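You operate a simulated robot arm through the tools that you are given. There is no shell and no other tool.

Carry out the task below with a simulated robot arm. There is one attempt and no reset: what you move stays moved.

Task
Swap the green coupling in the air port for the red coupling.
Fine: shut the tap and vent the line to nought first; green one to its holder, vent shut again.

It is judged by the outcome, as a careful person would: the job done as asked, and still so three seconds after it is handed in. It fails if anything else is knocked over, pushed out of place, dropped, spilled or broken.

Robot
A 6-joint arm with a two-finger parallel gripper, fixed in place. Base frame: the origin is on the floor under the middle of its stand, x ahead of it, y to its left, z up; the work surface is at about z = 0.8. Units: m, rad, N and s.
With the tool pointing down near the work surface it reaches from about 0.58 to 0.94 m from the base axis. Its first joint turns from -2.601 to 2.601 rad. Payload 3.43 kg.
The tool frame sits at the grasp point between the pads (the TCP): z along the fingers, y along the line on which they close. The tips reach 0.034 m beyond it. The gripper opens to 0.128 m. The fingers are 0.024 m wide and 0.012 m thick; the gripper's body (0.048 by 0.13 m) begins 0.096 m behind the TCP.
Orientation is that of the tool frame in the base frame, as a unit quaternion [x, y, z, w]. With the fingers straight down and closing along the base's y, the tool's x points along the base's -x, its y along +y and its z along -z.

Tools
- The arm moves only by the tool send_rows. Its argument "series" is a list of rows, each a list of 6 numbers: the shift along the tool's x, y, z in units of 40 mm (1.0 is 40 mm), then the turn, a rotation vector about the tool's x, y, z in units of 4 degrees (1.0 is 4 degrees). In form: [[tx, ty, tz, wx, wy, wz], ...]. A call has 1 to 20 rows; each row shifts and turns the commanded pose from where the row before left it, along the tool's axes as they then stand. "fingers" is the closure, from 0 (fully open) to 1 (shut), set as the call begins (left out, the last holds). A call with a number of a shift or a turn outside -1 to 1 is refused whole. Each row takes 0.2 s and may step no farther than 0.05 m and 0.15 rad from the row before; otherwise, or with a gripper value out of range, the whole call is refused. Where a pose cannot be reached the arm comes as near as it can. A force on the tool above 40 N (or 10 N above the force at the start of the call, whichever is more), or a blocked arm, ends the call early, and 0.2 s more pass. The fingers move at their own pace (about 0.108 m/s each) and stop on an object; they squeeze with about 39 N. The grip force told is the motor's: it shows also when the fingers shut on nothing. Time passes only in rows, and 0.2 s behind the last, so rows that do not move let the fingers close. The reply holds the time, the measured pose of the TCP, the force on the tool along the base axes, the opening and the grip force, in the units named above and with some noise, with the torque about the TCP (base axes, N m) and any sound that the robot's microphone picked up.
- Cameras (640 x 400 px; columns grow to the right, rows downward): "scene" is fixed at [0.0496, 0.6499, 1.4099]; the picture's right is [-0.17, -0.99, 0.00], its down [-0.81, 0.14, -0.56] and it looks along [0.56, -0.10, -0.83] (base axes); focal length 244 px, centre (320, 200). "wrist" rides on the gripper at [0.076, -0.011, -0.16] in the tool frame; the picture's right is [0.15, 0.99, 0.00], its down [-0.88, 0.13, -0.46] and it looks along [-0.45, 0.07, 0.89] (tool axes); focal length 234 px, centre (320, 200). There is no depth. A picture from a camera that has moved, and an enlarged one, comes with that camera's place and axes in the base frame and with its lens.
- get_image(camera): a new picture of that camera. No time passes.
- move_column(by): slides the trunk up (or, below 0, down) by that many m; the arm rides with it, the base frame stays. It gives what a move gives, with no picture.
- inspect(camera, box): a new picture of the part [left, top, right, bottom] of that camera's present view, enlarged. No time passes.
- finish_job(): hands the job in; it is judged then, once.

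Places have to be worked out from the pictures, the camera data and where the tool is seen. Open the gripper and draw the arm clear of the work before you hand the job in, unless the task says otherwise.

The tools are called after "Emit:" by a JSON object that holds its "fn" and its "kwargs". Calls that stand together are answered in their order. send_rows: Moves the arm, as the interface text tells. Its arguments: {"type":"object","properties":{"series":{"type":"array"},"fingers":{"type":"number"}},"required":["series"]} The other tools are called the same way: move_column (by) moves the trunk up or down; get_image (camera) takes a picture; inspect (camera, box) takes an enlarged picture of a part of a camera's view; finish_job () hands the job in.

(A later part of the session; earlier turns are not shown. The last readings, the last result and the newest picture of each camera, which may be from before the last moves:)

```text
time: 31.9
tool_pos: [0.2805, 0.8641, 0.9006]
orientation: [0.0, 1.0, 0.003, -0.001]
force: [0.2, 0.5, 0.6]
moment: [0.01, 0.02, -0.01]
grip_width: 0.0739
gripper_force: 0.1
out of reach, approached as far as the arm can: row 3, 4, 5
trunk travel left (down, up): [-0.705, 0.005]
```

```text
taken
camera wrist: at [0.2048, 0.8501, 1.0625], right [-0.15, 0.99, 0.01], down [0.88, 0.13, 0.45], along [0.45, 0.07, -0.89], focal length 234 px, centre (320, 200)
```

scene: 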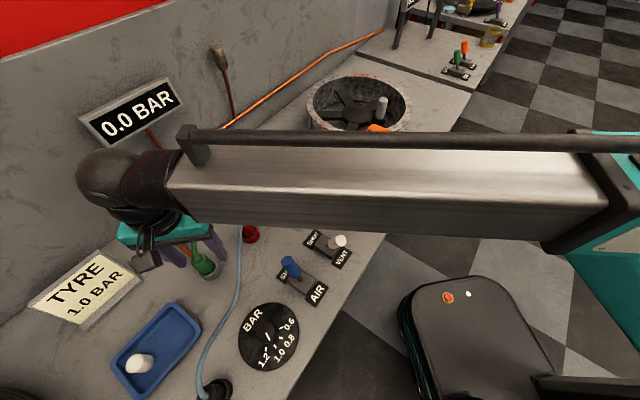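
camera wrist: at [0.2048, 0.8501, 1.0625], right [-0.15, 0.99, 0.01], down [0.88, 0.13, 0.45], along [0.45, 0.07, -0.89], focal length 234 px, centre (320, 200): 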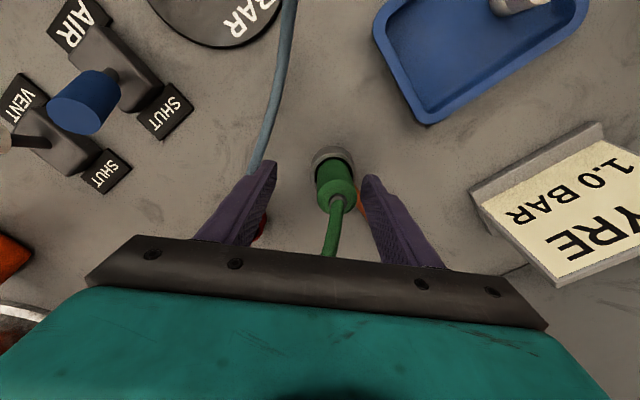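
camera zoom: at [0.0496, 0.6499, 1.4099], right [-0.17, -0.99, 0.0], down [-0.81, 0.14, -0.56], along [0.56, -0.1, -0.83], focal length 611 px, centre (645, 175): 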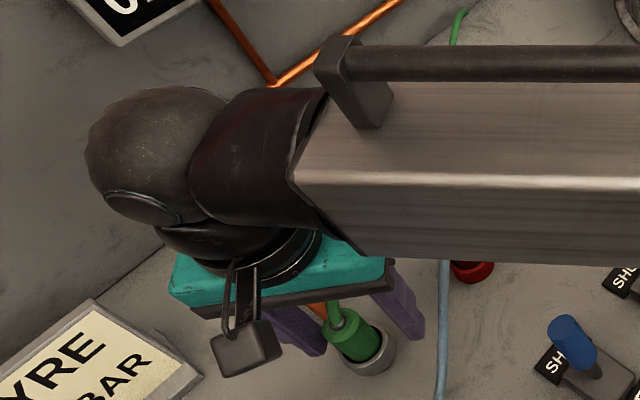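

The coupling sits between the fingers; only ~15 mm of reach is missing. A ~14° tilt about the closing axis (base y) keeps the pads parallel to the coupling, leans the palm away from the green hose, and extends reach. I'll tilt in place, then move to centre.

Emit:
{"fn": "send_rows", "kwargs": {"series": [[0, 0, 0, 0, -0.875, 0], [0, 0, 0, 0, -0.875, 0], [0, 0, 0, 0, -0.875, 0], [0, 0, 0, 0, -0.875, 0], [0, 0, 0, 0, 0, 0]]}}

Emit:
{"fn": "get_image", "kwargs": {"camera": "wrist"}}

Emit:
{"fn": "inspect", "kwargs": {"camera": "scene", "box": [90, 130, 290, 290]}}

```text
time: 33.1
tool_pos: [0.2803, 0.863, 0.9027]
orientation: [-0.001, 0.993, 0.002, 0.122]
force: [0.7, -0.9, 0.1]
moment: [-0.01, 0.01, 0.01]
grip_width: 0.0741
gripper_force: 0.1
trunk travel left (down, up): [-0.705, 0.005]
```

```text
taken
camera wrist: at [0.1687, 0.8507, 1.0393], right [-0.14, 0.99, -0.03], down [0.75, 0.13, 0.65], along [0.65, 0.07, -0.76], focal length 234 px, centre (320, 200)
```

wrist: 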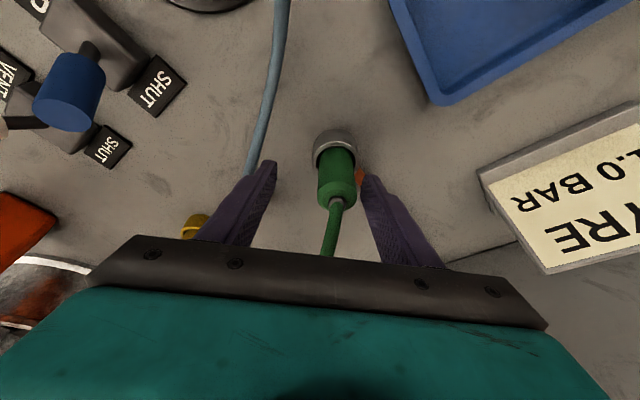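

```text
2.50 times, centred on (190, 210) of scene
camera zoom: at [0.0496, 0.6499, 1.4099], right [-0.17, -0.99, 0.0], down [-0.81, 0.14, -0.56], along [0.56, -0.1, -0.83], focal length 611 px, centre (645, 175)
```

zoom: 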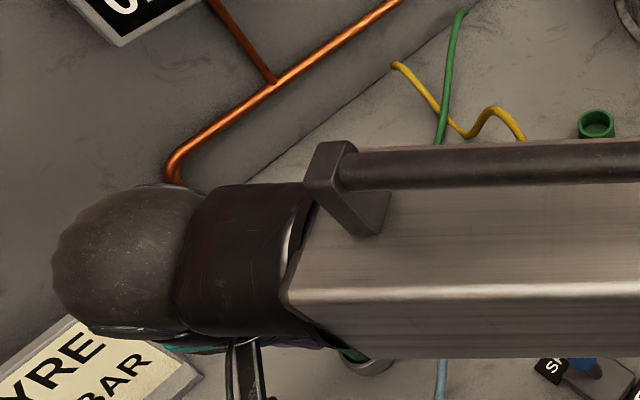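

Tilt achieved (14°). I'll zoom to refine the coupling position from this view.

Emit:
{"fn": "inspect", "kwargs": {"camera": "wrist", "box": [240, 110, 440, 260]}}

```text
2.67 times, centred on (340, 185) of wrist
camera zoom: at [0.1687, 0.8507, 1.0393], right [-0.14, 0.99, -0.03], down [0.75, 0.13, 0.65], along [0.65, 0.07, -0.76], focal length 624 px, centre (267, 240)
```

zoom: 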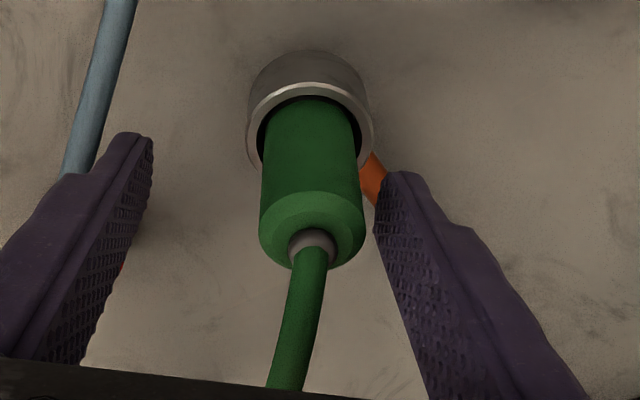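

Coupling centre estimated at (0.289, 0.8775). I move horizontally to centre on it, then check reach.

Emit:
{"fn": "send_rows", "kwargs": {"series": [[-0.105, 0.18, 0.026, 0, 0, 0], [-0.105, 0.18, 0.026, 0, 0, 0], [0, 0, 0, 0, 0, 0]]}}

Emit:
{"fn": "inspect", "kwargs": {"camera": "wrist", "box": [240, 110, 440, 260]}}

```text
time: 33.9
tool_pos: [0.2885, 0.8755, 0.9013]
orientation: [0.0, 0.993, 0.002, 0.12]
force: [0.1, -0.3, 0.0]
moment: [0.0, -0.01, -0.03]
grip_width: 0.0742
gripper_force: 0.0
out of reach, approached as far as the arm can: row 2
trunk travel left (down, up): [-0.705, 0.005]
```

```text
2.67 times, centred on (340, 185) of wrist
camera zoom: at [0.1766, 0.8617, 1.0394], right [-0.14, 0.99, -0.03], down [0.75, 0.13, 0.65], along [0.65, 0.07, -0.76], focal length 624 px, centre (267, 240)
```

zoom: 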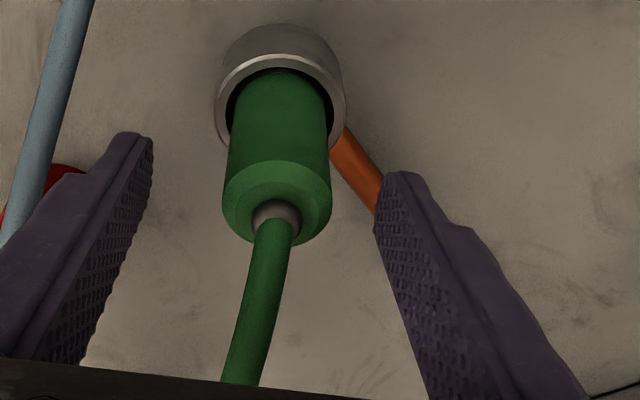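

The coupling is well centred in y, about 3 mm further in x. To get reach margin I raise the arm by 60 mm relative to the trunk, then lower the trunk 80 mm (a pure vertical descent around the coupling).

Emit:
{"fn": "send_rows", "kwargs": {"series": [[-0.18, 0, -0.72, 0, 0, 0], [-0.18, 0, -0.72, 0, 0, 0], [-0.07, 0, 0.02, 0, 0, 0], [0, 0, 0, 0, 0, 0]]}}

```text
time: 34.9
tool_pos: [0.2904, 0.8736, 0.9616]
orientation: [-0.001, 0.993, 0.002, 0.119]
force: [-0.9, -0.9, 0.4]
moment: [-0.01, -0.02, 0.04]
grip_width: 0.0739
gripper_force: 0.1
trunk travel left (down, up): [-0.705, 0.005]
```

Now at (0.2904, 0.8736, 0.9616), straddling. Lower the trunk by 0.08 m.

Emit:
{"fn": "move_column", "kwargs": {"by": -0.08}}

Emit:
{"fn": "inspect", "kwargs": {"camera": "wrist", "box": [240, 110, 440, 260]}}

Emit:
{"fn": "inspect", "kwargs": {"camera": "scene", "box": [90, 130, 290, 290]}}

```text
time: 36.0
tool_pos: [0.2913, 0.8733, 0.8811]
orientation: [-0.002, 0.993, 0.002, 0.12]
force: [-0.2, -0.2, 0.3]
moment: [0.02, -0.02, 0.01]
grip_width: 0.0742
gripper_force: 0.0
trunk travel left (down, up): [-0.625, 0.085]
```

```text
2.67 times, centred on (340, 185) of wrist
camera zoom: at [0.1791, 0.8612, 1.0191], right [-0.14, 0.99, -0.03], down [0.75, 0.13, 0.65], along [0.65, 0.07, -0.76], focal length 624 px, centre (267, 240)
```

zoom: 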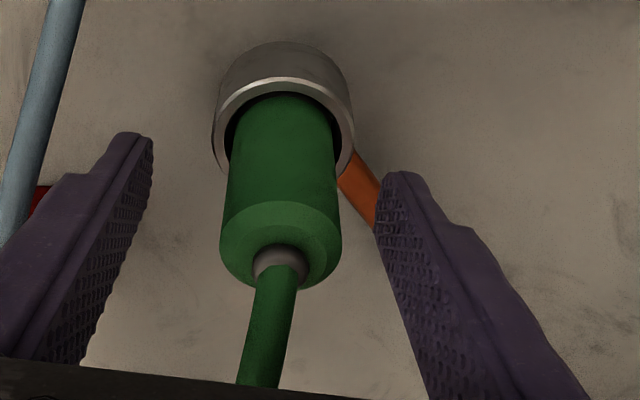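

```text
2.50 times, centred on (190, 210) of scene
camera zoom: at [0.0496, 0.6499, 1.4099], right [-0.17, -0.99, 0.0], down [-0.81, 0.14, -0.56], along [0.56, -0.1, -0.83], focal length 611 px, centre (645, 175)
```

zoom: 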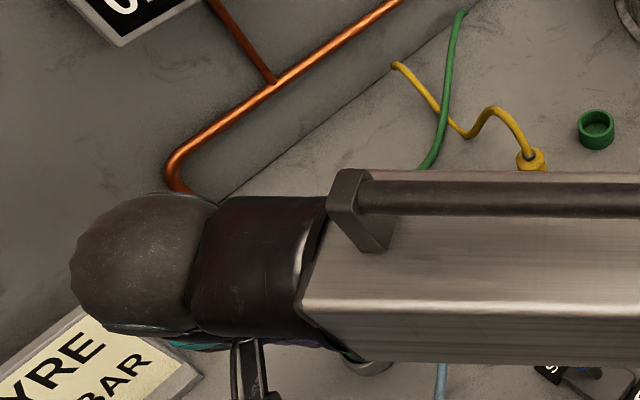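

Coupling estimated at (0.2915, 0.8765); I shift +3 mm in y to centre, then close the fingers on it.

Emit:
{"fn": "send_rows", "kwargs": {"series": [[0, 0.08, 0, 0, 0, 0], [0, 0, 0, 0, 0, 0]]}}

Emit:
{"fn": "send_rows", "kwargs": {"series": [[0, 0, 0, 0, 0, 0], [0, 0, 0, 0, 0, 0], [0, 0, 0, 0, 0, 0]], "fingers": 0.7}}

Emit:
{"fn": "inspect", "kwargs": {"camera": "wrist", "box": [240, 110, 440, 260]}}

```text
time: 36.6
tool_pos: [0.2918, 0.8772, 0.8817]
orientation: [-0.001, 0.993, 0.002, 0.12]
force: [-0.4, -1.7, -0.1]
moment: [0.0, -0.01, 0.01]
grip_width: 0.0741
gripper_force: 0.2
trunk travel left (down, up): [-0.625, 0.085]
```

```text
time: 37.5
tool_pos: [0.2907, 0.8791, 0.8813]
orientation: [-0.001, 0.993, 0.002, 0.121]
force: [1.8, 9.1, 0.0]
moment: [0.65, 0.02, 0.19]
grip_width: 0.0473
gripper_force: 45.4
trunk travel left (down, up): [-0.625, 0.085]
```

```text
2.67 times, centred on (340, 185) of wrist
camera zoom: at [0.1793, 0.8651, 1.0186], right [-0.14, 0.99, -0.03], down [0.75, 0.13, 0.65], along [0.65, 0.07, -0.76], focal length 624 px, centre (267, 240)
```

zoom: 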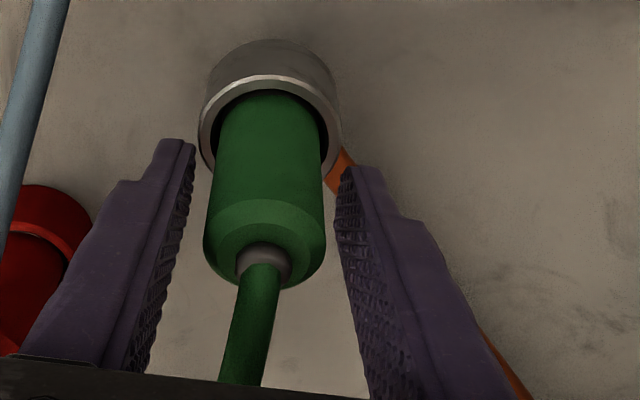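

The fingers stopped at 47 mm, which matches the port ring's outer diameter — the tips are touching the ring, not the coupling. I'll reopen, raise ~12 mm, and try again.

Emit:
{"fn": "send_rows", "kwargs": {"series": [[0, 0, 0, 0, 0, 0], [0, 0, 0, 0, 0, 0], [-0.07, 0, -0.29, 0, 0, 0], [0, 0, 0, 0, 0, 0]], "fingers": 0.42}}

Emit:
{"fn": "inspect", "kwargs": {"camera": "wrist", "box": [240, 110, 440, 260]}}

```text
time: 38.5
tool_pos: [0.2914, 0.8774, 0.8941]
orientation: [-0.001, 0.993, 0.002, 0.12]
force: [-0.2, 0.2, -0.5]
moment: [0.01, -0.02, 0.03]
grip_width: 0.074
gripper_force: 0.0
trunk travel left (down, up): [-0.625, 0.085]
```

```text
2.67 times, centred on (340, 185) of wrist
camera zoom: at [0.1788, 0.8649, 1.031], right [-0.14, 0.99, -0.03], down [0.75, 0.13, 0.65], along [0.65, 0.07, -0.76], focal length 624 px, centre (267, 240)
```

zoom: 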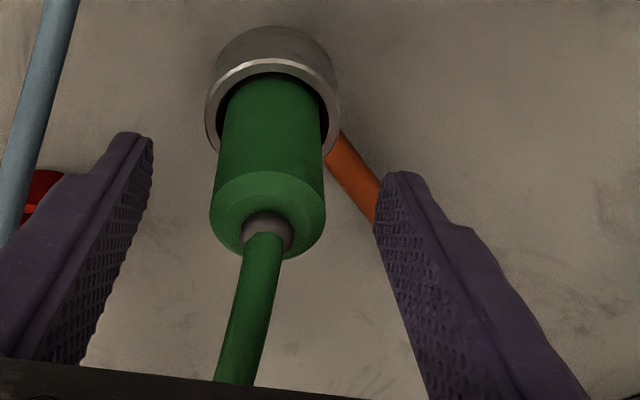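

Centred and raised; now closing fully onto the green coupling body.

Emit:
{"fn": "send_rows", "kwargs": {"series": [[0, 0, 0, 0, 0, 0], [0, 0, 0, 0, 0, 0], [0, 0, 0, 0, 0, 0], [0, 0, 0, 0, 0, 0]], "fingers": 1}}

Emit:
{"fn": "inspect", "kwargs": {"camera": "wrist", "box": [240, 110, 440, 260]}}

```text
time: 39.5
tool_pos: [0.2907, 0.879, 0.893]
orientation: [-0.001, 0.993, 0.002, 0.12]
force: [-0.1, 0.6, 0.9]
moment: [0.0, 0.03, 0.0]
grip_width: 0.0292
gripper_force: 39.3
trunk travel left (down, up): [-0.625, 0.085]
```

```text
2.67 times, centred on (340, 185) of wrist
camera zoom: at [0.1788, 0.8649, 1.0312], right [-0.14, 0.99, -0.03], down [0.75, 0.13, 0.65], along [0.65, 0.07, -0.76], focal length 624 px, centre (267, 240)
```

zoom: 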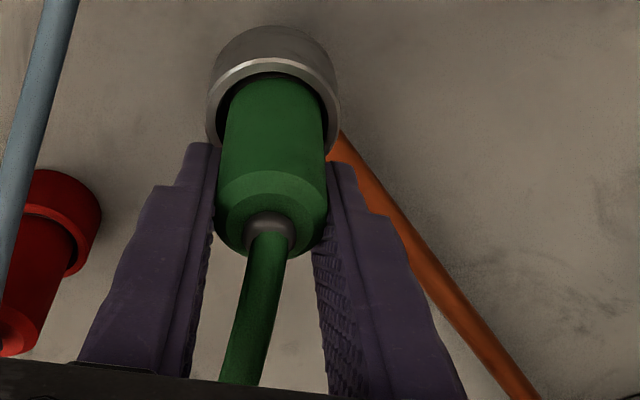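

Gripped at 29 mm width with 39 N. I'll lift with the trunk (a purely vertical pull), starting with a small step to feel the resistance.

Emit:
{"fn": "move_column", "kwargs": {"by": 0.01}}

Emit:
{"fn": "inspect", "kwargs": {"camera": "wrist", "box": [240, 110, 440, 260]}}

```text
time: 40.0
tool_pos: [0.2906, 0.8782, 0.9032]
orientation: [-0.002, 0.993, 0.002, 0.121]
force: [-0.1, -0.2, -1.2]
moment: [0.01, 0.01, 0.0]
grip_width: 0.0294
gripper_force: 38.9
trunk travel left (down, up): [-0.635, 0.075]
```

```text
2.67 times, centred on (340, 185) of wrist
camera zoom: at [0.1788, 0.8651, 1.0409], right [-0.14, 0.99, -0.03], down [0.75, 0.13, 0.65], along [0.65, 0.07, -0.76], focal length 624 px, centre (267, 240)
```

zoom: 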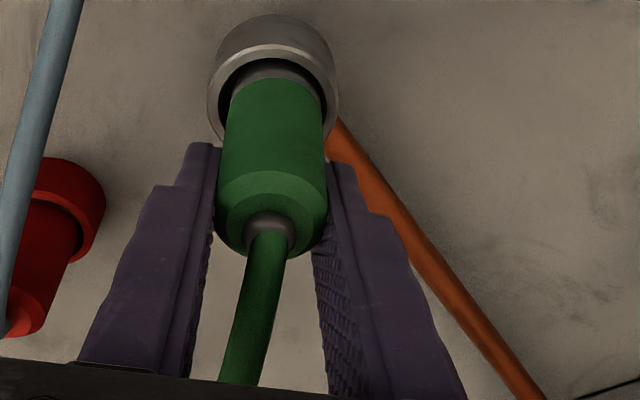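

The coupling is rising freely (about 1 N weight), with a grey spigot emerging. Continue lifting with the trunk.

Emit:
{"fn": "move_column", "kwargs": {"by": 0.07}}

Emit:
{"fn": "get_image", "kwargs": {"camera": "wrist"}}

Emit:
{"fn": "get_image", "kwargs": {"camera": "scene"}}

```text
time: 41.1
tool_pos: [0.291, 0.8774, 0.9728]
orientation: [-0.001, 0.993, 0.002, 0.12]
force: [0.3, -0.3, -1.2]
moment: [0.04, 0.0, 0.01]
grip_width: 0.0293
gripper_force: 38.7
trunk travel left (down, up): [-0.705, 0.005]
```

```text
taken
camera wrist: at [0.1788, 0.8651, 1.1109], right [-0.14, 0.99, -0.03], down [0.75, 0.13, 0.65], along [0.65, 0.07, -0.76], focal length 234 px, centre (320, 200)
```

wrist: 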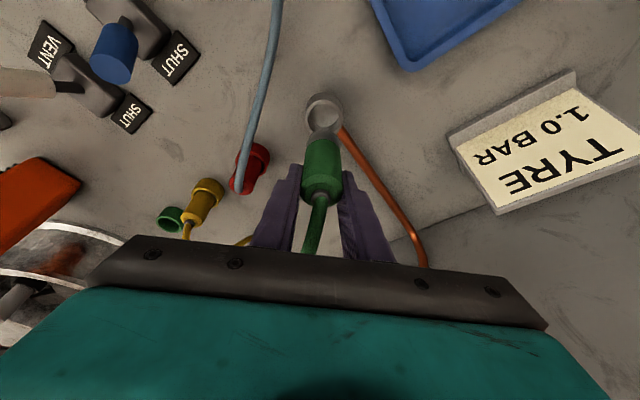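

```text
taken
```

scene: 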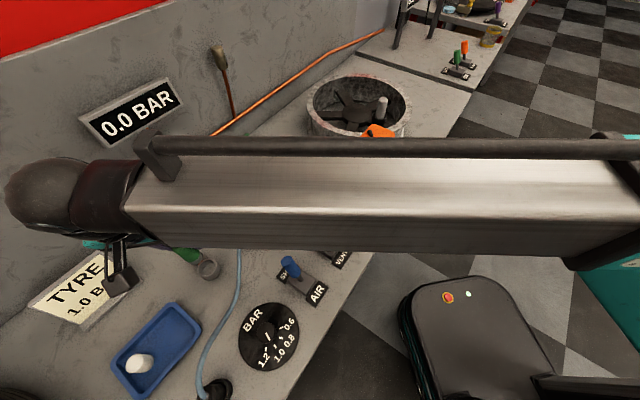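

Emit:
{"fn": "inspect", "kwargs": {"camera": "wrist", "box": [240, 70, 440, 260]}}

Emit:
{"fn": "inspect", "kwargs": {"camera": "wrist", "box": [140, 120, 300, 260]}}

```text
2.11 times, centred on (340, 165) of wrist
camera zoom: at [0.1788, 0.8651, 1.1109], right [-0.14, 0.99, -0.03], down [0.75, 0.13, 0.65], along [0.65, 0.07, -0.76], focal length 493 px, centre (278, 274)
```

zoom: 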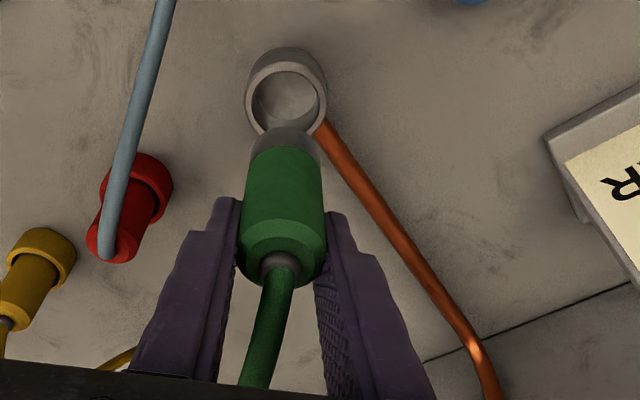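

```text
2.86 times, centred on (220, 190) of wrist
camera zoom: at [0.1788, 0.8651, 1.1109], right [-0.14, 0.99, -0.03], down [0.75, 0.13, 0.65], along [0.65, 0.07, -0.76], focal length 669 px, centre (606, 229)
```

zoom: 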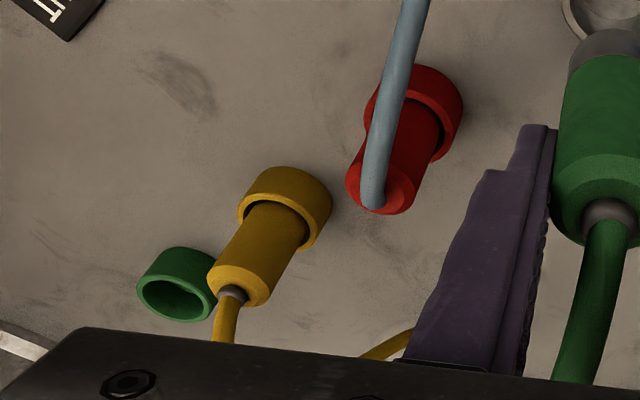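

The coupling is fully clear of the port. I'll bring it inward and up, then carry it over to above the empty green holder at about (0.535, 0.624), keeping tilt so the coupling stays vertical.

Emit:
{"fn": "send_rows", "kwargs": {"series": [[-0.17, -0.48, -0.454, 0, 0, 0], [-0.17, -0.48, -0.454, 0, 0, 0], [-0.17, -0.48, -0.454, 0, 0, 0], [-0.17, -0.48, -0.454, 0, 0, 0], [0, 0, 0, 0, 0, 0]]}}

Emit:
{"fn": "send_rows", "kwargs": {"series": [[-0.5, -0.4, 0.125, 0, 0, 0], [-0.57, -0.44, 0.14, 0, 0, 0], [-0.57, -0.44, 0.14, 0, 0, 0], [-0.57, -0.44, 0.14, 0, 0, 0], [-0.57, -0.44, 0.14, 0, 0, 0], [-0.57, -0.44, 0.14, 0, 0, 0], [-0.57, -0.44, 0.14, 0, 0, 0], [-0.57, -0.44, 0.14, 0, 0, 0], [-0.5, -0.4, 0.125, 0, 0, 0], [-0.3, -0.3, 0.075, 0, 0, 0], [0, 0, 0, 0, 0, 0]]}}

Emit:
{"fn": "get_image", "kwargs": {"camera": "wrist"}}

Emit:
{"fn": "get_image", "kwargs": {"camera": "scene"}}

```text
time: 42.3
tool_pos: [0.3004, 0.8014, 1.0487]
orientation: [-0.001, 0.993, 0.003, 0.12]
force: [0.6, 0.4, -1.2]
moment: [-0.01, -0.01, 0.02]
grip_width: 0.0294
gripper_force: 39.1
trunk travel left (down, up): [-0.705, 0.005]
```

```text
time: 44.7
tool_pos: [0.518, 0.6347, 1.0507]
orientation: [-0.001, 0.993, 0.003, 0.12]
force: [0.5, -0.1, -0.8]
moment: [-0.01, -0.03, -0.02]
grip_width: 0.0293
gripper_force: 38.8
trunk travel left (down, up): [-0.705, 0.005]
```

```text
taken
camera wrist: at [0.407, 0.6217, 1.188], right [-0.14, 0.99, -0.03], down [0.75, 0.13, 0.65], along [0.65, 0.07, -0.76], focal length 234 px, centre (320, 200)
```

wrist: 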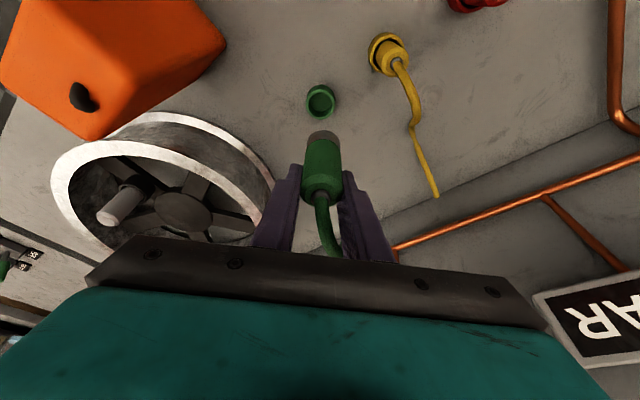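

```text
taken
```

scene: 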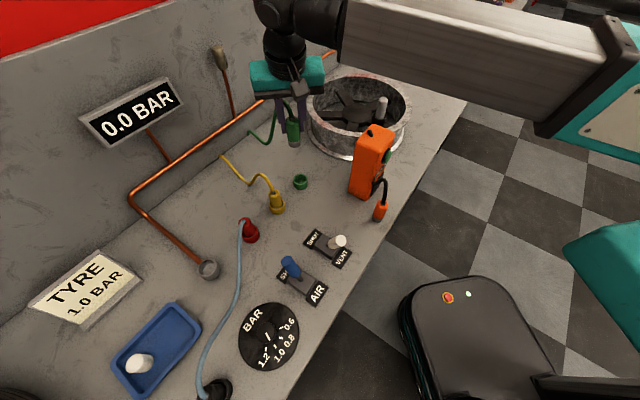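

The coupling is held vertically and the hose follows. Zooming the wrist view to measure the holder and the held coupling's lower end.

Emit:
{"fn": "inspect", "kwargs": {"camera": "wrist", "box": [260, 70, 400, 210]}}

Emit:
{"fn": "inspect", "kwargs": {"camera": "scene", "box": [240, 90, 360, 210]}}

```text
2.86 times, centred on (330, 140) of wrist
camera zoom: at [0.407, 0.6217, 1.188], right [-0.14, 0.99, -0.03], down [0.75, 0.13, 0.65], along [0.65, 0.07, -0.76], focal length 669 px, centre (291, 371)
```

zoom: 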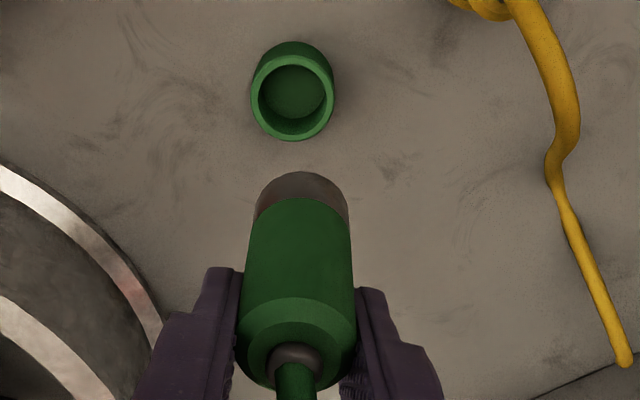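

```text
3.33 times, centred on (300, 150) of scene
camera zoom: at [0.0496, 0.6499, 1.4099], right [-0.17, -0.99, 0.0], down [-0.81, 0.14, -0.56], along [0.56, -0.1, -0.83], focal length 815 px, centre (387, 367)
```

zoom: 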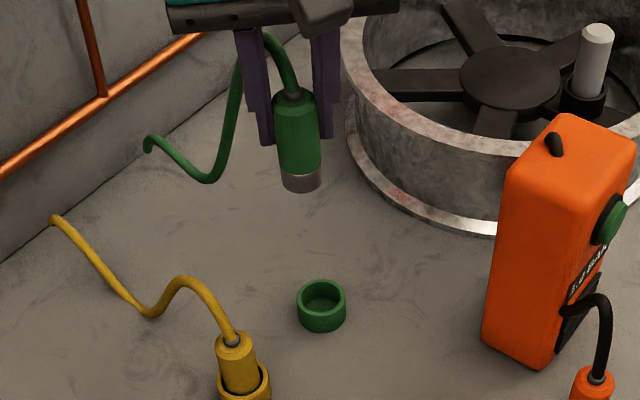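

Holder worked out at (0.5275, 0.628) with rim z≈0.833; the held coupling is vertical, its bottom ~76 mm below the TCP. I align above it and descend to just above the rim.

Emit:
{"fn": "send_rows", "kwargs": {"series": [[-0.12, -0.084, 0.03, 0, 0, 0], [-0.123, -0.084, 0.03, 0, 0, 0], [0.12, 0, 0.488, 0, 0, 0], [0.12, 0, 0.488, 0, 0, 0], [0.12, 0, 0.488, 0, 0, 0], [0.12, 0, 0.488, 0, 0, 0], [0.12, 0, 0.488, 0, 0, 0], [0.12, 0, 0.488, 0, 0, 0], [0, 0, 0, 0, 0, 0]]}}

Emit:
{"fn": "inspect", "kwargs": {"camera": "wrist", "box": [260, 70, 400, 210]}}

Emit:
{"fn": "inspect", "kwargs": {"camera": "scene", "box": [240, 120, 360, 210]}}

```text
time: 46.7
tool_pos: [0.5276, 0.6278, 0.9287]
orientation: [-0.001, 0.993, 0.001, 0.12]
force: [-0.2, -0.6, -1.2]
moment: [-0.02, 0.02, -0.02]
grip_width: 0.0292
gripper_force: 38.8
trunk travel left (down, up): [-0.705, 0.005]
```

```text
2.86 times, centred on (330, 140) of wrist
camera zoom: at [0.4159, 0.6151, 1.0664], right [-0.14, 0.99, -0.03], down [0.75, 0.13, 0.65], along [0.65, 0.07, -0.76], focal length 669 px, centre (291, 371)
```

zoom: 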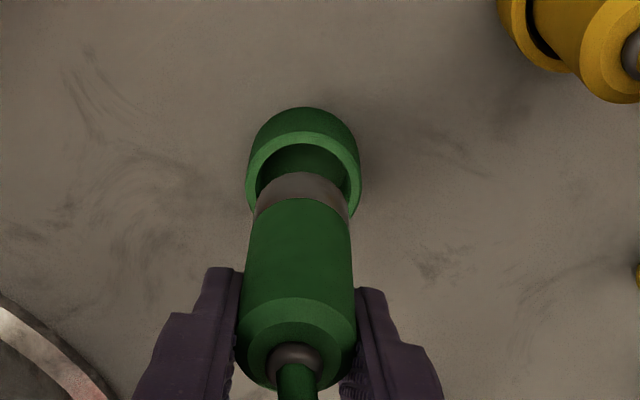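

```text
4.44 times, centred on (300, 165) of scene
camera zoom: at [0.0496, 0.6499, 1.4099], right [-0.17, -0.99, 0.0], down [-0.81, 0.14, -0.56], along [0.56, -0.1, -0.83], focal length 1086 px, centre (409, 356)
```

zoom: 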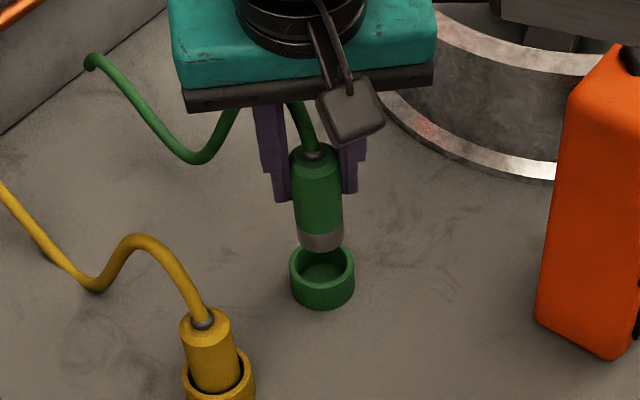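

Nearly aligned; clearance looks tight (1–2 mm per side), so I'll zoom further to measure the remaining offset.

Emit:
{"fn": "inspect", "kwargs": {"camera": "scene", "box": [285, 145, 335, 195]}}

Emit:
{"fn": "inspect", "kwargs": {"camera": "wrist", "box": [300, 95, 370, 150]}}

```text
8.00 times, centred on (310, 170) of scene
camera zoom: at [0.0496, 0.6499, 1.4099], right [-0.17, -0.99, 0.0], down [-0.81, 0.14, -0.56], along [0.56, -0.1, -0.83], focal length 1956 px, centre (400, 440)
```

zoom: 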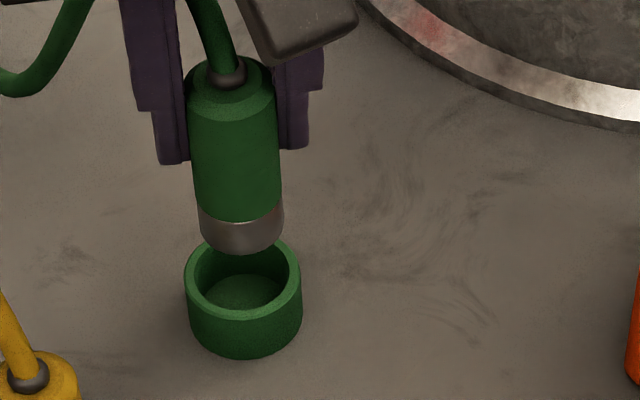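

```text
7.27 times, centred on (335, 122) of wrist
camera zoom: at [0.4159, 0.6151, 1.0664], right [-0.14, 0.99, -0.03], down [0.75, 0.13, 0.65], along [0.65, 0.07, -0.76], focal length 1703 px, centre (211, 764)
```

zoom: 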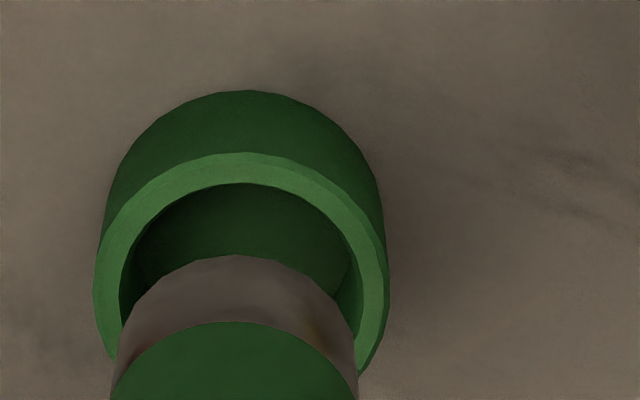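

Measured lateral error is about 1 mm in y; x is harder to judge at this gap. I lower 14 mm with a +1 mm y correction and re-measure with less parallax.

Emit:
{"fn": "send_rows", "kwargs": {"series": [[0.042, 0.025, 0.17, 0, 0, 0], [0.042, 0, 0.17, 0, 0, 0], [0, 0, 0, 0, 0, 0]]}}

Emit:
{"fn": "inspect", "kwargs": {"camera": "scene", "box": [285, 145, 335, 195]}}

Emit:
{"fn": "inspect", "kwargs": {"camera": "wrist", "box": [300, 95, 370, 150]}}

```text
time: 47.5
tool_pos: [0.5277, 0.6292, 0.9151]
orientation: [-0.002, 0.993, 0.002, 0.12]
force: [-0.7, 0.9, -1.7]
moment: [0.0, 0.0, -0.02]
grip_width: 0.0291
gripper_force: 39.1
trunk travel left (down, up): [-0.705, 0.005]
```

```text
8.00 times, centred on (310, 170) of scene
camera zoom: at [0.0496, 0.6499, 1.4099], right [-0.17, -0.99, 0.0], down [-0.81, 0.14, -0.56], along [0.56, -0.1, -0.83], focal length 1956 px, centre (400, 440)
```

zoom: 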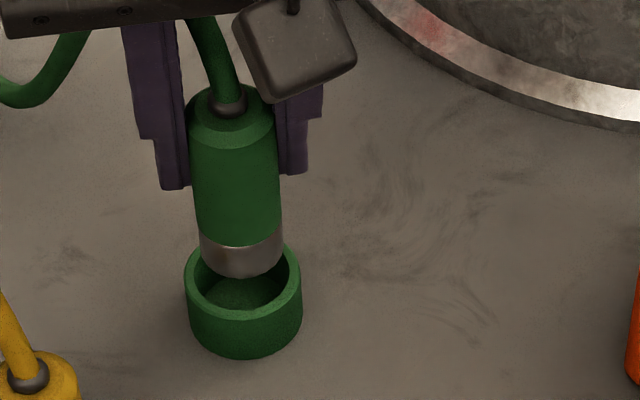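

```text
7.27 times, centred on (335, 122) of wrist
camera zoom: at [0.4163, 0.6157, 1.0528], right [-0.14, 0.99, -0.03], down [0.75, 0.13, 0.65], along [0.65, 0.07, -0.76], focal length 1703 px, centre (211, 764)
```

zoom: 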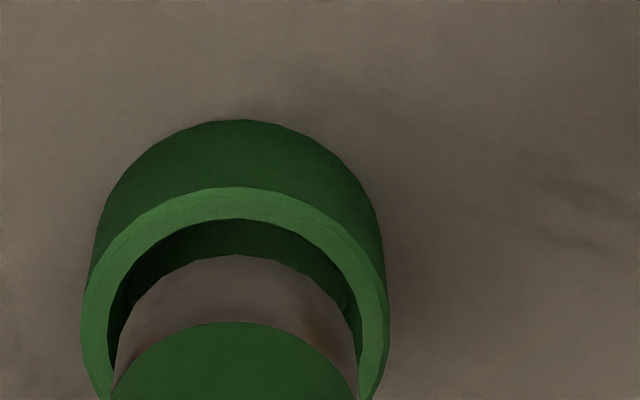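

Combining both views, the coupling sits a few mm toward the robot relative to the holder (about 5 mm in x), with ~22 mm of gap left. I shift +5 mm in x, lower 10 mm, and re-measure.

Emit:
{"fn": "send_rows", "kwargs": {"series": [[-0.121, 0, 0.03, 0, 0, 0], [0.03, 0, 0.121, 0, 0, 0], [0.03, 0, 0.121, 0, 0, 0], [0, 0, 0, 0, 0, 0]]}}

Emit:
{"fn": "inspect", "kwargs": {"camera": "scene", "box": [285, 145, 335, 195]}}

Emit:
{"fn": "inspect", "kwargs": {"camera": "wrist", "box": [300, 95, 370, 150]}}

```text
time: 48.5
tool_pos: [0.534, 0.6281, 0.9055]
orientation: [-0.001, 0.993, 0.002, 0.12]
force: [0.5, 0.5, -1.1]
moment: [0.04, 0.0, -0.03]
grip_width: 0.0293
gripper_force: 39.0
trunk travel left (down, up): [-0.705, 0.005]
```

```text
8.00 times, centred on (310, 170) of scene
camera zoom: at [0.0496, 0.6499, 1.4099], right [-0.17, -0.99, 0.0], down [-0.81, 0.14, -0.56], along [0.56, -0.1, -0.83], focal length 1956 px, centre (400, 440)
```

zoom: 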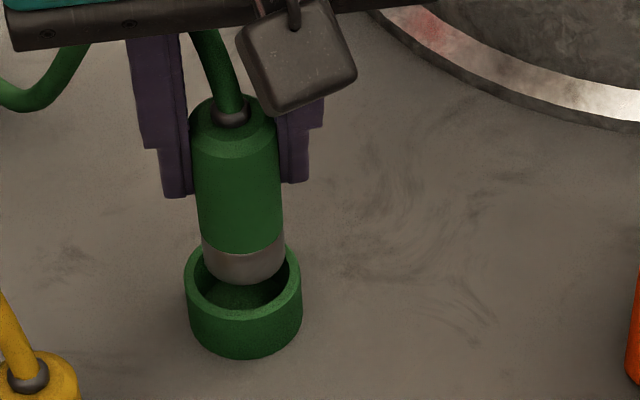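

```text
7.27 times, centred on (335, 122) of wrist
camera zoom: at [0.4213, 0.615, 1.0428], right [-0.14, 0.99, -0.03], down [0.75, 0.13, 0.65], along [0.65, 0.07, -0.76], focal length 1703 px, centre (211, 764)
```

zoom: 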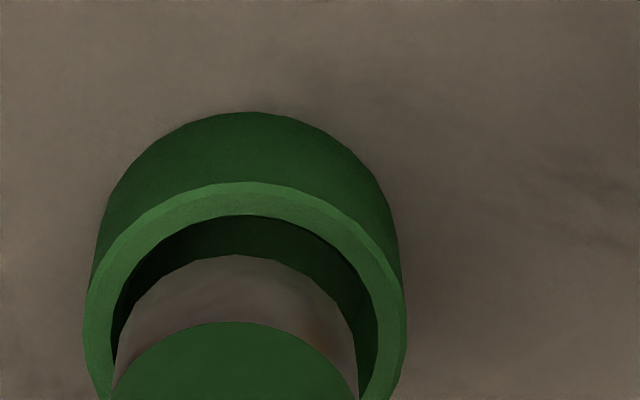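

Both views now agree: about +1.3 mm in y and +1 mm in x still needed, with ~13 mm gap. I apply that and lower 8 mm.

Emit:
{"fn": "send_rows", "kwargs": {"series": [[-0.024, 0.0325, 0.006, 0, 0, 0], [0.024, 0, 0.097, 0, 0, 0], [0.024, 0, 0.097, 0, 0, 0], [0, 0, 0, 0, 0, 0]]}}

Emit:
{"fn": "inspect", "kwargs": {"camera": "scene", "box": [285, 145, 335, 195]}}

Emit:
{"fn": "inspect", "kwargs": {"camera": "wrist", "box": [300, 95, 370, 150]}}

```text
time: 49.5
tool_pos: [0.5351, 0.6292, 0.8968]
orientation: [-0.001, 0.993, 0.001, 0.12]
force: [0.4, -0.4, -1.0]
moment: [-0.03, -0.01, -0.02]
grip_width: 0.029
gripper_force: 38.8
trunk travel left (down, up): [-0.705, 0.005]
```

```text
8.00 times, centred on (310, 170) of scene
camera zoom: at [0.0496, 0.6499, 1.4099], right [-0.17, -0.99, 0.0], down [-0.81, 0.14, -0.56], along [0.56, -0.1, -0.83], focal length 1956 px, centre (400, 440)
```

zoom: 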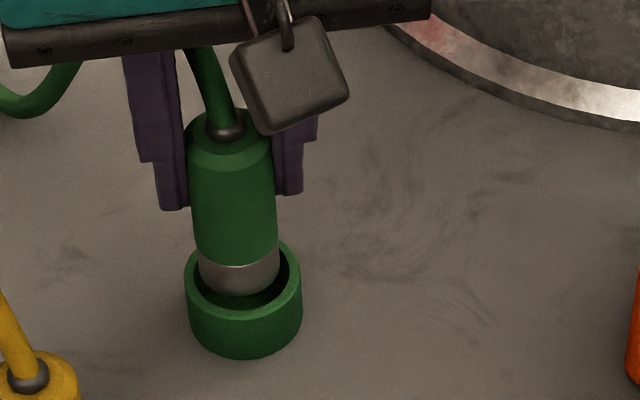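

```text
7.27 times, centred on (335, 122) of wrist
camera zoom: at [0.4226, 0.6171, 1.0348], right [-0.14, 0.99, -0.03], down [0.75, 0.13, 0.65], along [0.65, 0.07, -0.76], focal length 1703 px, centre (211, 764)
```

zoom: 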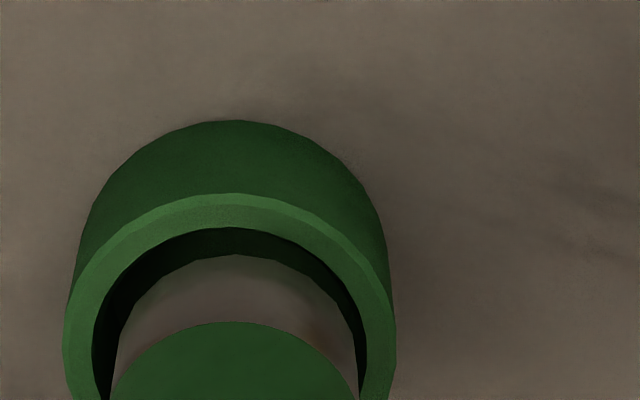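

Now ~5 mm gap, x aligned within 0.5 mm, y overshot by ~0.9 mm. I correct y and lower gently 8 mm to start the insertion.

Emit:
{"fn": "send_rows", "kwargs": {"series": [[0, -0.022, 0, 0, 0, 0], [0, 0, 0, 0, 0, 0], [0.012, 0, 0.0485, 0, 0, 0], [0.012, 0, 0.0485, 0, 0, 0], [0.012, 0, 0.0485, 0, 0, 0], [0.012, 0, 0.0485, 0, 0, 0], [0, 0, 0, 0, 0, 0]]}}

Emit:
{"fn": "inspect", "kwargs": {"camera": "scene", "box": [285, 145, 335, 195]}}

Emit:
{"fn": "inspect", "kwargs": {"camera": "wrist", "box": [300, 95, 370, 150]}}

```text
time: 51.1
tool_pos: [0.5338, 0.628, 0.8914]
orientation: [-0.001, 0.993, 0.001, 0.121]
force: [0.0, 0.2, 2.7]
moment: [-0.05, 0.07, 0.01]
grip_width: 0.0292
gripper_force: 38.4
trunk travel left (down, up): [-0.705, 0.005]
```

```text
8.00 times, centred on (310, 170) of scene
camera zoom: at [0.0496, 0.6499, 1.4099], right [-0.17, -0.99, 0.0], down [-0.81, 0.14, -0.56], along [0.56, -0.1, -0.83], focal length 1956 px, centre (400, 440)
```

zoom: 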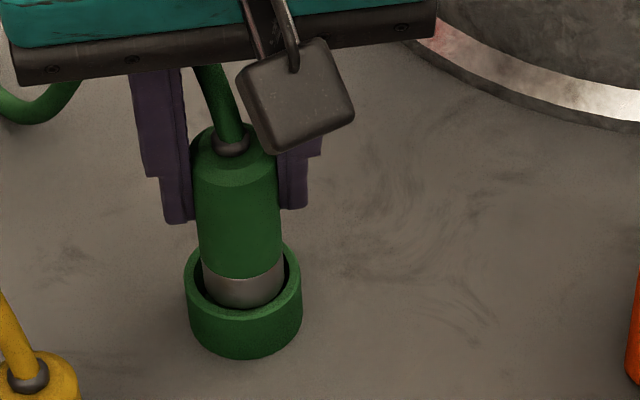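

```text
7.27 times, centred on (335, 122) of wrist
camera zoom: at [0.422, 0.6159, 1.0277], right [-0.14, 0.99, -0.03], down [0.75, 0.13, 0.65], along [0.65, 0.07, -0.76], focal length 1703 px, centre (211, 764)
```

zoom: 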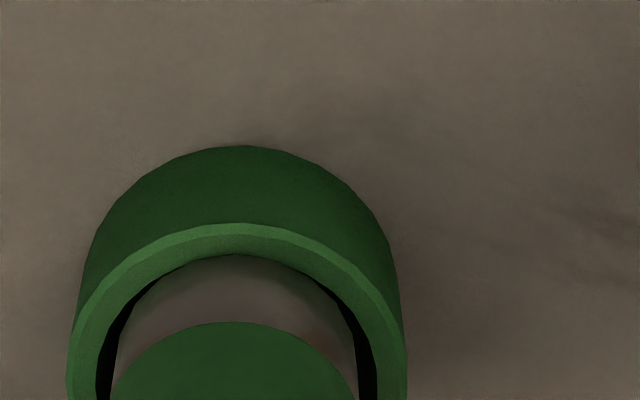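

Upward contact force of ~4 N and both views suggest the spigot is touching the near (robot-side) rim edge, ~2 mm short in x. I lift 2.5 mm, shift +2 mm in x, and lower again.

Emit:
{"fn": "send_rows", "kwargs": {"series": [[-0.018, 0, -0.073, 0, 0, 0], [-0.049, 0, 0.012, 0, 0, 0], [0, 0, 0, 0, 0, 0], [0.012, 0, 0.0485, 0, 0, 0], [0.012, 0, 0.0485, 0, 0, 0], [0.012, 0, 0.0485, 0, 0, 0], [0, 0, 0, 0, 0, 0]]}}

Emit:
{"fn": "inspect", "kwargs": {"camera": "scene", "box": [285, 145, 335, 195]}}

Emit:
{"fn": "inspect", "kwargs": {"camera": "wrist", "box": [300, 95, 370, 150]}}

```text
time: 52.7
tool_pos: [0.5361, 0.6287, 0.8868]
orientation: [-0.001, 0.993, 0.002, 0.119]
force: [0.4, 0.1, -0.7]
moment: [0.01, 0.0, -0.01]
grip_width: 0.0294
gripper_force: 38.9
trunk travel left (down, up): [-0.705, 0.005]
```

```text
8.00 times, centred on (310, 170) of scene
camera zoom: at [0.0496, 0.6499, 1.4099], right [-0.17, -0.99, 0.0], down [-0.81, 0.14, -0.56], along [0.56, -0.1, -0.83], focal length 1956 px, centre (400, 440)
```

zoom: 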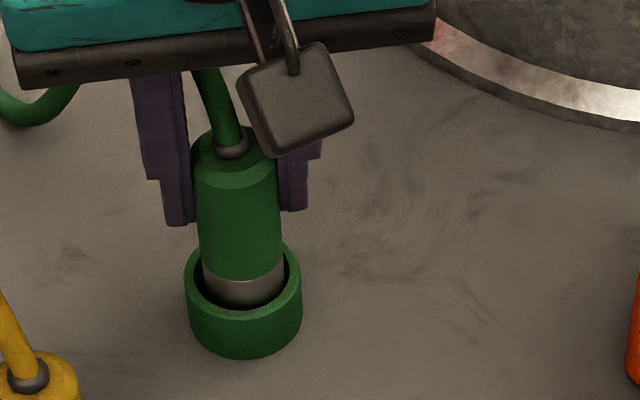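

```text
7.27 times, centred on (335, 122) of wrist
camera zoom: at [0.4242, 0.6158, 1.0239], right [-0.14, 0.99, -0.03], down [0.75, 0.13, 0.65], along [0.65, 0.07, -0.76], focal length 1703 px, centre (211, 764)
```

zoom: 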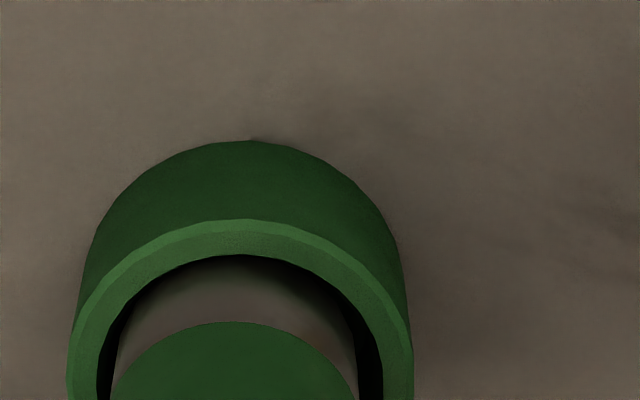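

No contact now and the spigot is entering the holder. I add +0.5 mm in y and keep lowering gently, watching for the floor contact.

Emit:
{"fn": "send_rows", "kwargs": {"series": [[0.012, 0.012, 0.0485, 0, 0, 0], [0.012, 0, 0.0485, 0, 0, 0], [0.012, 0, 0.0485, 0, 0, 0], [0, 0, 0, 0, 0, 0]]}}

Emit:
{"fn": "inspect", "kwargs": {"camera": "scene", "box": [285, 145, 335, 195]}}

Emit:
{"fn": "inspect", "kwargs": {"camera": "wrist", "box": [260, 70, 400, 210]}}

```text
time: 53.7
tool_pos: [0.5361, 0.6298, 0.8797]
orientation: [-0.001, 0.993, 0.003, 0.119]
force: [0.6, -0.6, 0.0]
moment: [-0.01, -0.06, 0.0]
grip_width: 0.0292
gripper_force: 39.2
trunk travel left (down, up): [-0.705, 0.005]
```

```text
8.00 times, centred on (310, 170) of scene
camera zoom: at [0.0496, 0.6499, 1.4099], right [-0.17, -0.99, 0.0], down [-0.81, 0.14, -0.56], along [0.56, -0.1, -0.83], focal length 1956 px, centre (400, 440)
```

zoom: 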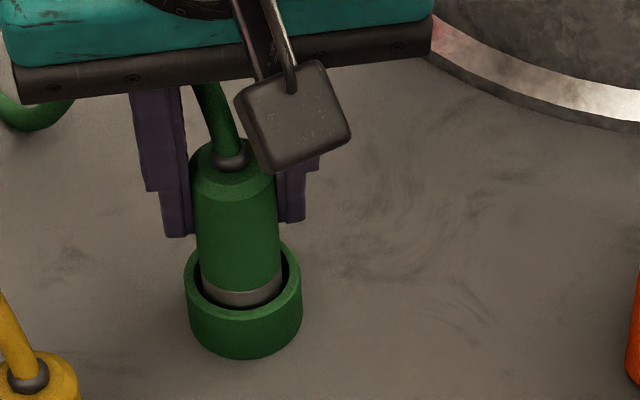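

```text
2.86 times, centred on (330, 140) of wrist
camera zoom: at [0.4242, 0.6167, 1.0177], right [-0.14, 0.99, -0.03], down [0.75, 0.13, 0.65], along [0.65, 0.07, -0.76], focal length 669 px, centre (291, 371)
```

zoom: 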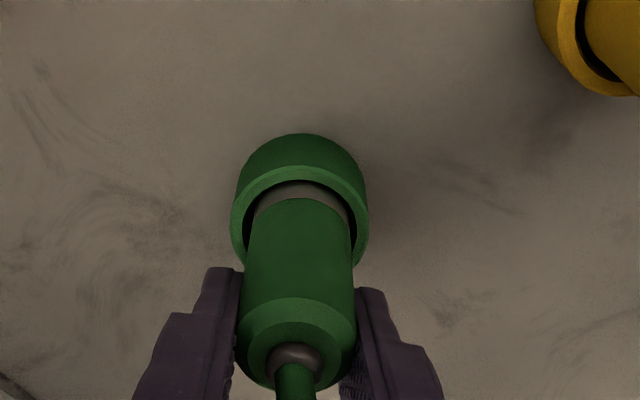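

Going in cleanly. Continue down in 2 mm steps.

Emit:
{"fn": "send_rows", "kwargs": {"series": [[0.012, 0, 0.0485, 0, 0, 0], [0.012, 0, 0.0485, 0, 0, 0], [0.012, 0, 0.0485, 0, 0, 0], [0, 0, 0, 0, 0, 0]]}}

Emit:
{"fn": "inspect", "kwargs": {"camera": "scene", "box": [285, 145, 335, 195]}}

Emit:
{"fn": "inspect", "kwargs": {"camera": "wrist", "box": [260, 70, 400, 210]}}

```text
time: 54.7
tool_pos: [0.5372, 0.6294, 0.8747]
orientation: [0.0, 0.993, 0.002, 0.12]
force: [2.0, 0.2, 0.3]
moment: [0.01, -0.11, 0.01]
grip_width: 0.0291
gripper_force: 38.8
trunk travel left (down, up): [-0.705, 0.005]
```

```text
8.00 times, centred on (310, 170) of scene
camera zoom: at [0.0496, 0.6499, 1.4099], right [-0.17, -0.99, 0.0], down [-0.81, 0.14, -0.56], along [0.56, -0.1, -0.83], focal length 1956 px, centre (400, 440)
```

zoom: 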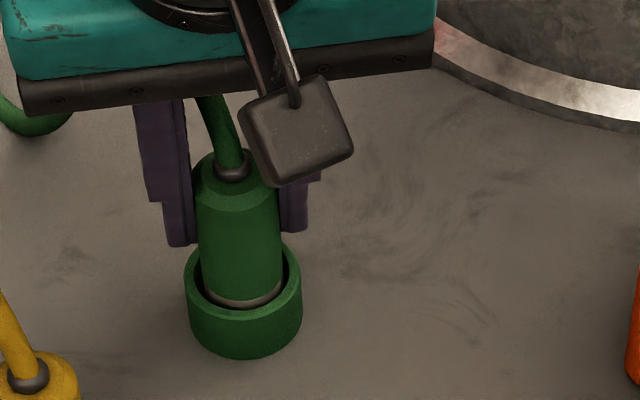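

```text
2.86 times, centred on (330, 140) of wrist
camera zoom: at [0.424, 0.6162, 1.0123], right [-0.14, 0.99, -0.03], down [0.75, 0.13, 0.65], along [0.65, 0.07, -0.76], focal length 669 px, centre (291, 371)
```

zoom: 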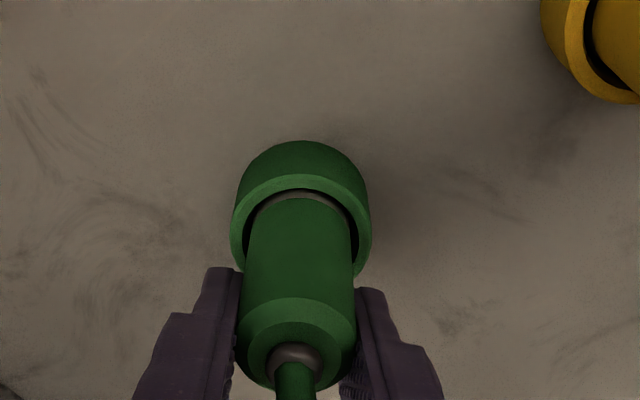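

Small +x side force (2 N) indicates light contact with the near wall; I'll shift +0.7 mm in x and continue down.

Emit:
{"fn": "send_rows", "kwargs": {"series": [[-0.005, 0, 0.0525, 0, 0, 0], [0.012, 0, 0.0485, 0, 0, 0], [0.012, 0, 0.0485, 0, 0, 0], [0, 0, 0, 0, 0, 0]]}}

Emit:
{"fn": "inspect", "kwargs": {"camera": "scene", "box": [285, 145, 335, 195]}}

Emit:
{"fn": "inspect", "kwargs": {"camera": "wrist", "box": [260, 70, 400, 210]}}

```text
time: 55.7
tool_pos: [0.5357, 0.63, 0.8682]
orientation: [-0.001, 0.993, 0.002, 0.12]
force: [-0.1, 0.5, 0.4]
moment: [-0.01, -0.03, 0.02]
grip_width: 0.0292
gripper_force: 39.2
trunk travel left (down, up): [-0.705, 0.005]
```

```text
8.00 times, centred on (310, 170) of scene
camera zoom: at [0.0496, 0.6499, 1.4099], right [-0.17, -0.99, 0.0], down [-0.81, 0.14, -0.56], along [0.56, -0.1, -0.83], focal length 1956 px, centre (400, 440)
```

zoom: 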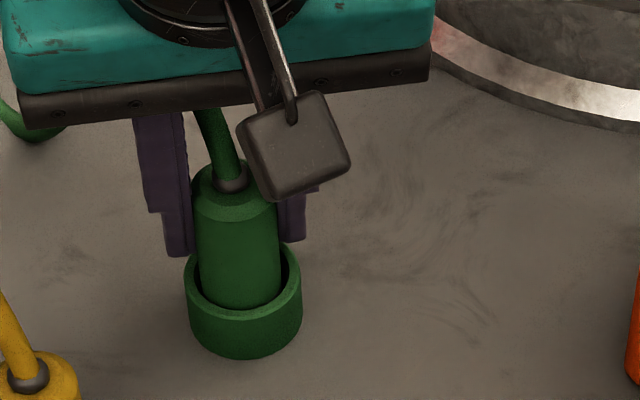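

```text
2.86 times, centred on (330, 140) of wrist
camera zoom: at [0.4243, 0.617, 1.0064], right [-0.14, 0.99, -0.03], down [0.75, 0.13, 0.65], along [0.65, 0.07, -0.76], focal length 669 px, centre (291, 371)
```

zoom: 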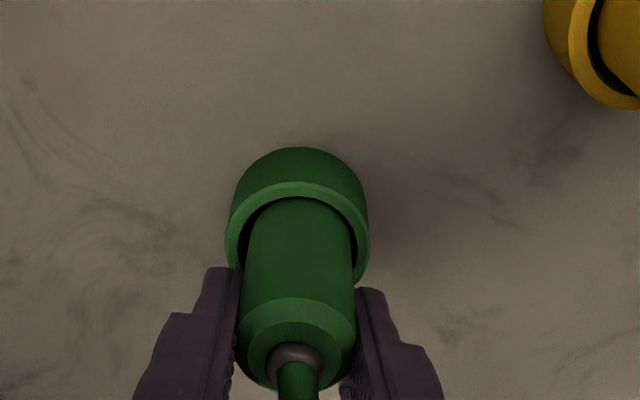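

Still free. Continue lowering until the floor (or rim under the fingers) is felt.

Emit:
{"fn": "send_rows", "kwargs": {"series": [[0.012, 0, 0.0485, 0, 0, 0], [0.012, 0, 0.0485, 0, 0, 0], [0, 0, 0, 0, 0, 0]]}}

Emit:
{"fn": "inspect", "kwargs": {"camera": "scene", "box": [285, 145, 335, 195]}}

Emit:
{"fn": "inspect", "kwargs": {"camera": "scene", "box": [245, 170, 305, 220]}}

```text
time: 56.5
tool_pos: [0.5357, 0.6294, 0.8671]
orientation: [0.0, 0.993, 0.003, 0.122]
force: [0.9, 0.7, 18.5]
moment: [-0.04, 0.2, -0.01]
grip_width: 0.0293
gripper_force: 39.1
trunk travel left (down, up): [-0.705, 0.005]
```

```text
8.00 times, centred on (310, 170) of scene
camera zoom: at [0.0496, 0.6499, 1.4099], right [-0.17, -0.99, 0.0], down [-0.81, 0.14, -0.56], along [0.56, -0.1, -0.83], focal length 1956 px, centre (400, 440)
```

zoom: 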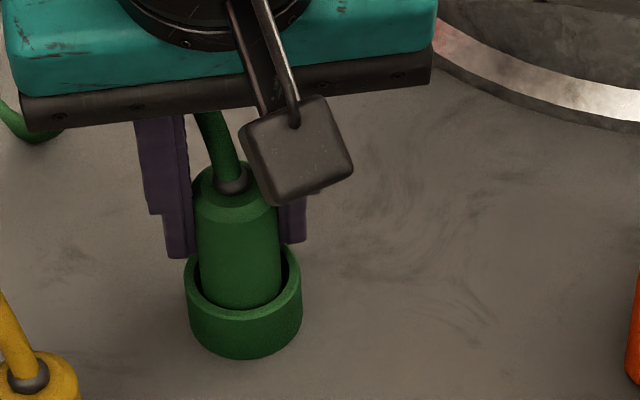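

```text
8.00 times, centred on (275, 195) of scene
camera zoom: at [0.0496, 0.6499, 1.4099], right [-0.17, -0.99, 0.0], down [-0.81, 0.14, -0.56], along [0.56, -0.1, -0.83], focal length 1956 px, centre (680, 240)
```

zoom: 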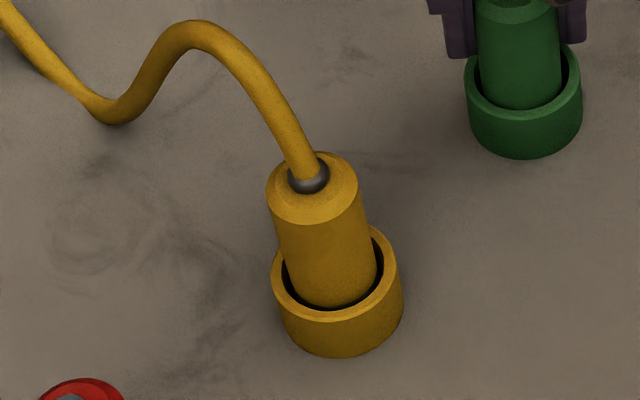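

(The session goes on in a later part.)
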